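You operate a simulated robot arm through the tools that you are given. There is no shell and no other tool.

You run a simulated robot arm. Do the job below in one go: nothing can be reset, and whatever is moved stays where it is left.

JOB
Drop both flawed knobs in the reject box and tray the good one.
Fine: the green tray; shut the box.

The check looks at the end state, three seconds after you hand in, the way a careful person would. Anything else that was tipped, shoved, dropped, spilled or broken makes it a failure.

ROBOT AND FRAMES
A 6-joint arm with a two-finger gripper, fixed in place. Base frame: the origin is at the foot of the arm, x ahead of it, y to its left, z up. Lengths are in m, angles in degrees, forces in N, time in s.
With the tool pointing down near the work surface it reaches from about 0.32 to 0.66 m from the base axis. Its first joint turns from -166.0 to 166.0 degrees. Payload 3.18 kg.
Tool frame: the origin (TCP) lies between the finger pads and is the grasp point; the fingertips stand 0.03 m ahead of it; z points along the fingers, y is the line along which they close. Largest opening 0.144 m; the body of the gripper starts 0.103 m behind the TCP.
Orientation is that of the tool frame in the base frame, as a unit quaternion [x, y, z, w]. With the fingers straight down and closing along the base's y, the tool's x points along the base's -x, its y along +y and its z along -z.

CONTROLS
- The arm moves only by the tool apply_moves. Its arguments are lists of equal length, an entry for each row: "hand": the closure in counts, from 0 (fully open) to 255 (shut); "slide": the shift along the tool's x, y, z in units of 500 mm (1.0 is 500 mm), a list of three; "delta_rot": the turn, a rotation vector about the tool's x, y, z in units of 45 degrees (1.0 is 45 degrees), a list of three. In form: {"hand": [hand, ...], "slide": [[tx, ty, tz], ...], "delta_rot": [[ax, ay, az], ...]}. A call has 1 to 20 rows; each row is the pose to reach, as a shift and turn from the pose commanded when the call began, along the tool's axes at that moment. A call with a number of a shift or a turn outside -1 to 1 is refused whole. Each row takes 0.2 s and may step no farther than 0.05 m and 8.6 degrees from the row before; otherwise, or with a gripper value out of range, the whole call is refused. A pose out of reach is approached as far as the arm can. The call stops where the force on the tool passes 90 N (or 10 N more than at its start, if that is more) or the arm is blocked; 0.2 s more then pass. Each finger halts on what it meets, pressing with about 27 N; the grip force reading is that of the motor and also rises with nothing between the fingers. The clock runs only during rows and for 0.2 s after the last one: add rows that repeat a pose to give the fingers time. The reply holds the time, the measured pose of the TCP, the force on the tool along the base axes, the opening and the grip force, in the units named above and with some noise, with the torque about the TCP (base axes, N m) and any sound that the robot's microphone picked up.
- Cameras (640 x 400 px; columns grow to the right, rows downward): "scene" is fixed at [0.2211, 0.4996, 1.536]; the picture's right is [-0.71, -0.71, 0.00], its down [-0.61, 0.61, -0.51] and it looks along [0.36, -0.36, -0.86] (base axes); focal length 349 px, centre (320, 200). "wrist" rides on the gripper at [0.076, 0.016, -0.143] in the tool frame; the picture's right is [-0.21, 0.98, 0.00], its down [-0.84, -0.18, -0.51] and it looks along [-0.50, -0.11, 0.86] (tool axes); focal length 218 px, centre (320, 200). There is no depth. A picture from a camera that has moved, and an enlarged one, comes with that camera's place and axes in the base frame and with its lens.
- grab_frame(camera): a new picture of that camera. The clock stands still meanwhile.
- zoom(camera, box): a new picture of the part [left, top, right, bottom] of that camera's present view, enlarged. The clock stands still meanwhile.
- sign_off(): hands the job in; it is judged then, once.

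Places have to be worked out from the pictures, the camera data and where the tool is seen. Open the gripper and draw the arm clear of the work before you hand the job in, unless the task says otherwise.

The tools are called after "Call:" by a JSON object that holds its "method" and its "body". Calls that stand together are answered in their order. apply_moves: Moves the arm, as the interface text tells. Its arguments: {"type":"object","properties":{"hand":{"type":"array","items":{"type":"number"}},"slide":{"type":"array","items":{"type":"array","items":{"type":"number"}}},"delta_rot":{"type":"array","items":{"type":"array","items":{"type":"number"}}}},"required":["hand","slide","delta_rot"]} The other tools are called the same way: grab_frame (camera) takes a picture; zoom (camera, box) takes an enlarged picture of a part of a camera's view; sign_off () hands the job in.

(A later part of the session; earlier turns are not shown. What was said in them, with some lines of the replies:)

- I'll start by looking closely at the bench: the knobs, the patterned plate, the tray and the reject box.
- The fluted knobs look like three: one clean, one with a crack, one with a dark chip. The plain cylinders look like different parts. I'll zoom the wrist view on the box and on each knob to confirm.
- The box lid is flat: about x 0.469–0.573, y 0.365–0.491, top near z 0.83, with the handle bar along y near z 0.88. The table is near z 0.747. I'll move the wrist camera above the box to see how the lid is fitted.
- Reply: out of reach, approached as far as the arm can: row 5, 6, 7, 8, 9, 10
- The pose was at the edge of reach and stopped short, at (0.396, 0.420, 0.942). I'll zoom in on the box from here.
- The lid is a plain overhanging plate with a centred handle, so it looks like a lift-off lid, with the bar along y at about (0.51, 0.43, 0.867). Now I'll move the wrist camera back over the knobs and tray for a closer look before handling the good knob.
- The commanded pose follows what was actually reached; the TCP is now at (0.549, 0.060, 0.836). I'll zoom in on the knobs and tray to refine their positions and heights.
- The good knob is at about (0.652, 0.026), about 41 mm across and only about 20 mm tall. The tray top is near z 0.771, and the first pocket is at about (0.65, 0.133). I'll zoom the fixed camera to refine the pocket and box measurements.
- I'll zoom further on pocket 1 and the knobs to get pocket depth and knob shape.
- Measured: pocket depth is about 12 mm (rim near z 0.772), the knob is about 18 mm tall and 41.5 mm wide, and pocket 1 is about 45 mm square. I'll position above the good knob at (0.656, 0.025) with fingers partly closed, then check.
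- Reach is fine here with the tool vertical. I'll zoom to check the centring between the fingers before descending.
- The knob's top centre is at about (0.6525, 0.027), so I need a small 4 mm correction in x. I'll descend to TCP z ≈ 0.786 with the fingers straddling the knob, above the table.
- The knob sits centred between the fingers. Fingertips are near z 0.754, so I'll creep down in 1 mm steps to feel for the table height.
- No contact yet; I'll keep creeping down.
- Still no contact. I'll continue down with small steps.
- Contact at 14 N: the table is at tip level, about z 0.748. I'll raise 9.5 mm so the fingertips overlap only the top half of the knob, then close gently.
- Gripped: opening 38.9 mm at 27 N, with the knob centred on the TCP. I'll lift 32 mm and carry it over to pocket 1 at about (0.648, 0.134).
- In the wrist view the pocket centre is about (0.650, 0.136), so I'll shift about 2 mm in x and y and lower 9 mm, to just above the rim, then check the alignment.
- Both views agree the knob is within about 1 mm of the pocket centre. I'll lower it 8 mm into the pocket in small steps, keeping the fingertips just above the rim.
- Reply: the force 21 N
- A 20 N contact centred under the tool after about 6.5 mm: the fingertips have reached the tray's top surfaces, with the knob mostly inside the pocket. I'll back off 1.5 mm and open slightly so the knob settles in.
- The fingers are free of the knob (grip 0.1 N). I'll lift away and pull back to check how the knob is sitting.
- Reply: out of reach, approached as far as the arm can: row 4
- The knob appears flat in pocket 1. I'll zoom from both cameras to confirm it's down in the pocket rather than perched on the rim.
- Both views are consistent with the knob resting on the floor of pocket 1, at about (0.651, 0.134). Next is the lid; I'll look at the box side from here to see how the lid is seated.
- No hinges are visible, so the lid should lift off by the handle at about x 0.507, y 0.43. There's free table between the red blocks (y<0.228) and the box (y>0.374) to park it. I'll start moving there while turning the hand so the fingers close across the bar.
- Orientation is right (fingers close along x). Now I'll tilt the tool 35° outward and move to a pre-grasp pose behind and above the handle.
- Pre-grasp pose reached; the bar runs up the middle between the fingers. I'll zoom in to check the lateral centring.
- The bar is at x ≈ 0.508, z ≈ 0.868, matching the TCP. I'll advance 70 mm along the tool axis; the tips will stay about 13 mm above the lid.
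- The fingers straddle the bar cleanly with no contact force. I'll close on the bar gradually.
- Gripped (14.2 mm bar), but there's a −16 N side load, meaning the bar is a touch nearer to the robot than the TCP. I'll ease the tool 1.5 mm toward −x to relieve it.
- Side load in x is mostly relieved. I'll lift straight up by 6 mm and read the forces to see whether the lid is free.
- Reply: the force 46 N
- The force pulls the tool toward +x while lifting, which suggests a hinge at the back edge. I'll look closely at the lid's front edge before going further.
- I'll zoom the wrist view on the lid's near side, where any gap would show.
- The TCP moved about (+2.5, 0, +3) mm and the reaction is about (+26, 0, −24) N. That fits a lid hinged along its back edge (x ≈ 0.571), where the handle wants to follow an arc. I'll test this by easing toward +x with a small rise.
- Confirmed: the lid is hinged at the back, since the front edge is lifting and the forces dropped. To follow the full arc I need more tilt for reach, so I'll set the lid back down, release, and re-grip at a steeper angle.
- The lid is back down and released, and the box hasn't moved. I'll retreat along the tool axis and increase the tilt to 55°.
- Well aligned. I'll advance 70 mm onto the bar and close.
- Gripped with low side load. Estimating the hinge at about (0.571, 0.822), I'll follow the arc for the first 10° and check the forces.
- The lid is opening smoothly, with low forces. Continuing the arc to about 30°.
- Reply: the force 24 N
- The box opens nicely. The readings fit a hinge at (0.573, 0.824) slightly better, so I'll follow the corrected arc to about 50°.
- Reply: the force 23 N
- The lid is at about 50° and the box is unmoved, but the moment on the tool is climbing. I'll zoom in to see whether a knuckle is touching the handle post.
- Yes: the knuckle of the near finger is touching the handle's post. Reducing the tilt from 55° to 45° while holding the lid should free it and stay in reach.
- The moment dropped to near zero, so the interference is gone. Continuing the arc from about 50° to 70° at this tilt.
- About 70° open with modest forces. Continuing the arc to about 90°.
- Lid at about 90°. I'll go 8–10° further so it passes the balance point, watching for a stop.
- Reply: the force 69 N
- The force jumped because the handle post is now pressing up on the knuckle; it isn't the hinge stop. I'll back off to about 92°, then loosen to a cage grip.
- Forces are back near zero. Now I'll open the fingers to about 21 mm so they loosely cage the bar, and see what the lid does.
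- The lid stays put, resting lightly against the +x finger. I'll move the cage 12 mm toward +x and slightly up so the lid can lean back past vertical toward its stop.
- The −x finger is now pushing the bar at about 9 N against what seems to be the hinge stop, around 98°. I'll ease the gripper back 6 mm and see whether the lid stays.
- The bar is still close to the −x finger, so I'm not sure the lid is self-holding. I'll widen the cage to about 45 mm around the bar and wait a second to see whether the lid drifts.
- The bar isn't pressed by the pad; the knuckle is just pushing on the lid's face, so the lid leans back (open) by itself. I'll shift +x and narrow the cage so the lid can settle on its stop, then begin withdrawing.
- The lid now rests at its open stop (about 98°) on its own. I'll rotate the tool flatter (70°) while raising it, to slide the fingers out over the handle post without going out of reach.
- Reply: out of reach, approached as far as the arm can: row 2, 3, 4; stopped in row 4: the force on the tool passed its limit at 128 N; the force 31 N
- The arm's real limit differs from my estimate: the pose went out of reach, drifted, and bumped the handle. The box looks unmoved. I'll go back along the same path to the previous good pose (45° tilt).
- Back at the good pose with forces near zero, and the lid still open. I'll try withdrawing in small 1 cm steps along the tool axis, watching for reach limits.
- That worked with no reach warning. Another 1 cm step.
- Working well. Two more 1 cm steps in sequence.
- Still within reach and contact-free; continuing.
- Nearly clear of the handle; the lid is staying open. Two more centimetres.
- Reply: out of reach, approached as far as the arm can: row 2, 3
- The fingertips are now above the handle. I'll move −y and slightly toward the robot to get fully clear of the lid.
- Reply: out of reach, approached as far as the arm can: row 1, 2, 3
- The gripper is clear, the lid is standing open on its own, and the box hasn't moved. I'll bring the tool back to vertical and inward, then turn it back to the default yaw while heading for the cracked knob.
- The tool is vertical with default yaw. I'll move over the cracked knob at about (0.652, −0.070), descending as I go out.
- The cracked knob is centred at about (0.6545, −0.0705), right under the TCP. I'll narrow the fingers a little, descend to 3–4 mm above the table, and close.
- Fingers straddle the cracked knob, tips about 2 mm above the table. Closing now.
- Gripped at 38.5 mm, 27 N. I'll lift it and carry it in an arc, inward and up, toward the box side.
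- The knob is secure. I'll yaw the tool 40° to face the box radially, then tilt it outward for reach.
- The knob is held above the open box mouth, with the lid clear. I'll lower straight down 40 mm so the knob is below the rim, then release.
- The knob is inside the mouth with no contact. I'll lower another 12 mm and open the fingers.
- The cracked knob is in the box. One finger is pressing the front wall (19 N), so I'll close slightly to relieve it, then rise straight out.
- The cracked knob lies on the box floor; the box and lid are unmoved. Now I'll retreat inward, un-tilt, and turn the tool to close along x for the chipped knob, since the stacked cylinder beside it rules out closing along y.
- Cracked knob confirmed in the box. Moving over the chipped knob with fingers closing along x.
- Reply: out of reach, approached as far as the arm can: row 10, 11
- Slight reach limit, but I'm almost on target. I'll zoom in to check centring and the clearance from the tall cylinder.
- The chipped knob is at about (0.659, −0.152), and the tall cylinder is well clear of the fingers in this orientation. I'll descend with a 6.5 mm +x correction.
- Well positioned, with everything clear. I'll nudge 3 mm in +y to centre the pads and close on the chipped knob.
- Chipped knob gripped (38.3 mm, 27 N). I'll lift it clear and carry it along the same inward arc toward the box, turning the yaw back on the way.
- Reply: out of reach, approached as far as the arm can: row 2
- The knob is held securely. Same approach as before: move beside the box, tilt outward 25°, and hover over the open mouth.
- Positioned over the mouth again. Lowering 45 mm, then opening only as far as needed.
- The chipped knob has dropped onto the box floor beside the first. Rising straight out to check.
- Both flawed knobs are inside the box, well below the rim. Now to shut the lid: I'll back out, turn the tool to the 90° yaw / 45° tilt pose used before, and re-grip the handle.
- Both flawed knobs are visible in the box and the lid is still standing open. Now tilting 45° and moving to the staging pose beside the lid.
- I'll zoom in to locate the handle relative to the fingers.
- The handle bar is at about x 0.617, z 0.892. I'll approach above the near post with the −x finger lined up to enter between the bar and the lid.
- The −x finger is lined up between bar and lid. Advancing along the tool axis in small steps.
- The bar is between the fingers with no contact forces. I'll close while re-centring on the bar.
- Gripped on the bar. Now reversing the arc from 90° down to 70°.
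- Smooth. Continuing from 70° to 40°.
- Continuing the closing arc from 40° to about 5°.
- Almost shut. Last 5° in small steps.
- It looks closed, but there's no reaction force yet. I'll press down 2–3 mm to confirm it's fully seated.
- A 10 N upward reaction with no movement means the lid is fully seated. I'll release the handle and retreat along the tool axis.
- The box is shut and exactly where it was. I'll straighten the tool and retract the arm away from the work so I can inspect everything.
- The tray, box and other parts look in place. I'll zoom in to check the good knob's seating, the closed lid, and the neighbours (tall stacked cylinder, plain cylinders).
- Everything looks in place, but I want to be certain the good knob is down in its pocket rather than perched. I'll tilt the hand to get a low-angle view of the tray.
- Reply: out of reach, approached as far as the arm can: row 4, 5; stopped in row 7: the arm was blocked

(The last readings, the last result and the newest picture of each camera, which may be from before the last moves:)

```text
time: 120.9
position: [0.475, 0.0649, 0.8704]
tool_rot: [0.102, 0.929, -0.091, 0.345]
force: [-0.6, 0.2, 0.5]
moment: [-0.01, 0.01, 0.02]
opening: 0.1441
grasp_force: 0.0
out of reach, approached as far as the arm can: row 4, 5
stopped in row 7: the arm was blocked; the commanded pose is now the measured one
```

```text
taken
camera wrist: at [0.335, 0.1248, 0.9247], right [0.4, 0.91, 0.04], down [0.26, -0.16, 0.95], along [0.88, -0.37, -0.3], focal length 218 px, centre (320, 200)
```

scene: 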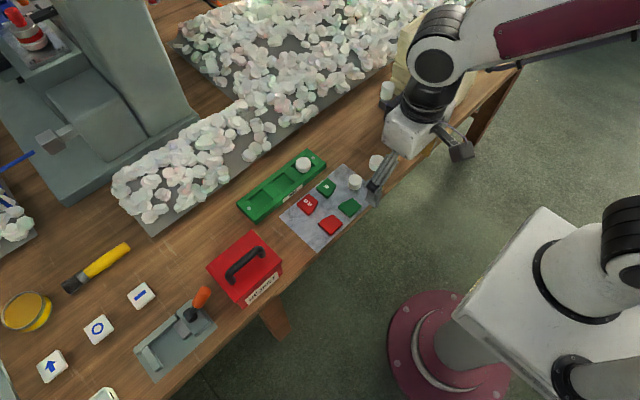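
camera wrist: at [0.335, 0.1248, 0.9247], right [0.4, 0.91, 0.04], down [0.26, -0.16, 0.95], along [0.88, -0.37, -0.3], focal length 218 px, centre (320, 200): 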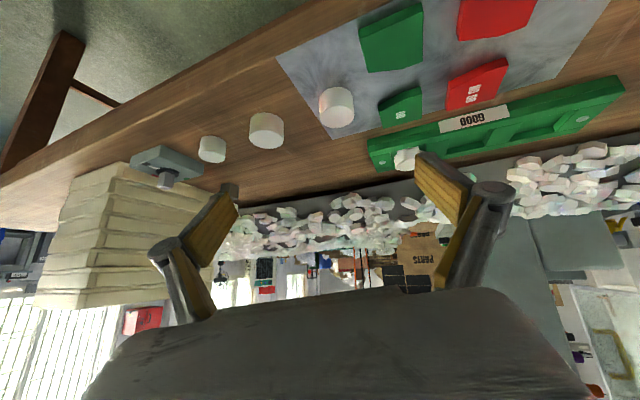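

The arm hit one of its own limits in that posture (no contact forces), but I do have a low-angle view. I'll zoom on the knob in the tray and check the scene.

Call:
{"method": "zoom", "body": {"camera": "wrist", "box": [360, 120, 440, 180]}}

Call:
{"method": "grab_frame", "body": {"camera": "scene"}}

```text
6.67 times, centred on (400, 150) of wrist
camera zoom: at [0.335, 0.1248, 0.9247], right [0.4, 0.91, 0.04], down [0.26, -0.16, 0.95], along [0.88, -0.37, -0.3], focal length 1455 px, centre (-213, 533)
```

zoom: 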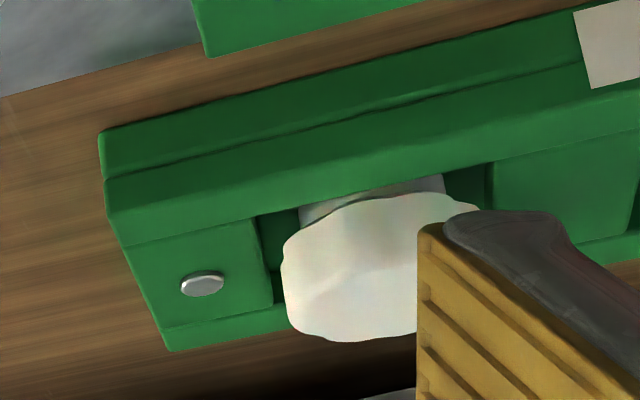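

```text
taken
```

scene: 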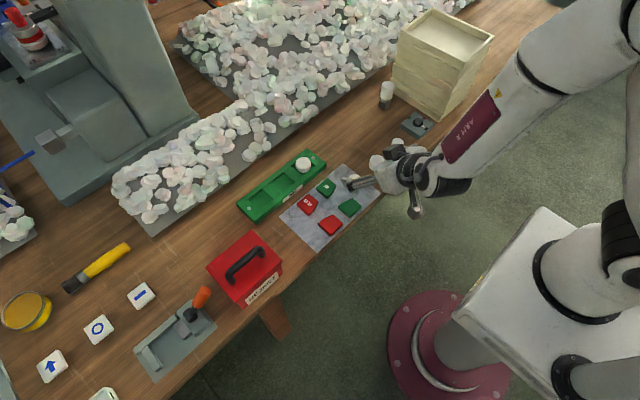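

The low-angle view shows the knob upright, with its narrower hub down inside the pocket, so it's properly seated. I'll back out of this posture the way I came, to a clear parked pose.

Call:
{"method": "apply_moves", "body": {"hand": [0, 0, 0, 0, 0, 0, 0], "slide": [[-0.0027, 0.0077, -0.0508], [-0.0055, 0.0155, -0.1017], [-0.0082, 0.0232, -0.1525], [-0.011, 0.031, -0.2033], [-0.0137, 0.0387, -0.2541], [-0.0165, 0.0465, -0.305], [-0.0192, 0.0542, -0.3558]], "delta_rot": [[-0.0338, 0.1281, -0.0379], [-0.0676, 0.2563, -0.0757], [-0.1014, 0.3844, -0.1136], [-0.1352, 0.5126, -0.1514], [-0.169, 0.6407, -0.1893], [-0.2028, 0.7689, -0.2271], [-0.2366, 0.897, -0.265]]}}

Call:
{"method": "grab_frame", "body": {"camera": "scene"}}

Call:
{"method": "grab_frame", "body": {"camera": "wrist"}}

```text
time: 122.5
position: [0.3763, 0.1351, 1.0052]
tool_rot: [0.001, 1.0, 0.001, 0.001]
force: [0.1, -0.8, 0.0]
moment: [0.06, 0.03, 0.0]
opening: 0.1439
grasp_force: 0.1
```

```text
taken
```

scene: 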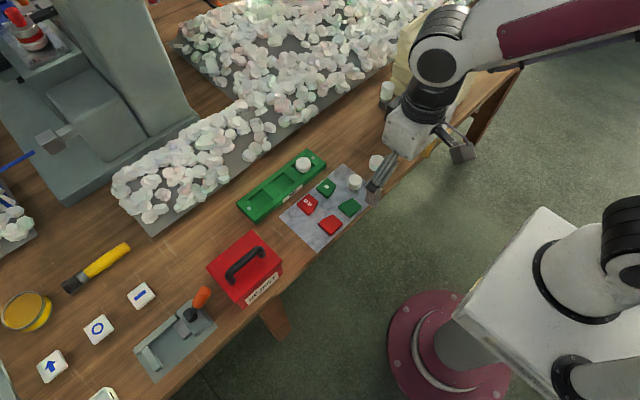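

```text
taken
camera wrist: at [0.3013, 0.1507, 1.1491], right [0.21, 0.98, 0.0], down [0.84, -0.18, 0.51], along [0.5, -0.1, -0.86], focal length 218 px, centre (320, 200)
```

wrist: 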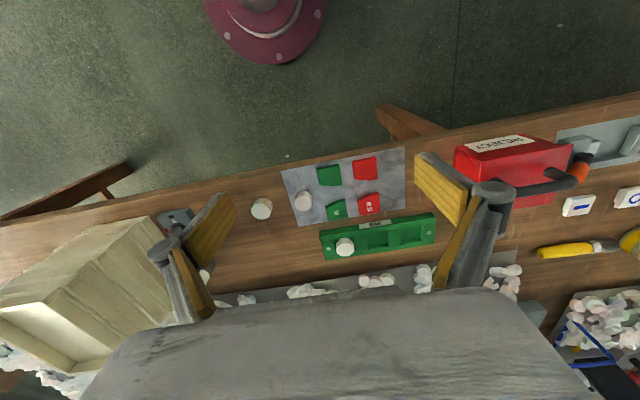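

Final check: the good knob is seated in the green tray, both flawed knobs are in the reject box with its lid shut, and nothing else has moved. The gripper is open and the arm is parked clear, so I'm handing in.

Call:
{"method": "sign_off", "body": {}}

```text
The job is handed in.
```

The job is handed in. Both flawed knobs are in the reject box with the lid shut, and the good one is in the green tray.

- **Good knob:** it sits upright in the end pocket nearest where the knobs were lined up. A low-angle look showed its hub down inside the pocket.
- **Flawed knobs:** both the cracked knob and the chipped one went into the box. The chipped one landed on top of the cracked one, well below the rim.
- **Reject box:** the lid turned out to be hinged at the back, so I swung it open by its handle and closed it the same way. Pressing down on it afterwards met firm resistance, so it is fully shut. The box is where it started.
- **Bumps along the way:**
  - While the lid was open, the gripper caught the handle and the force spiked to 128 N. The box and lid looked unmoved afterwards.
  - One finger also pressed the box's front wall at about 19 N as I let go of the cracked knob. The box did not shift.
  - On the last look at the tray, the arm stopped with "blocked" and no force on the tool. I took it for its own joint limit.

In the final pictures nothing else had been shoved or tipped. One plain cylinder was hidden behind the gripper in the last view, but it was standing in the one just before. The gripper is open and the arm is parked clear of the bench.
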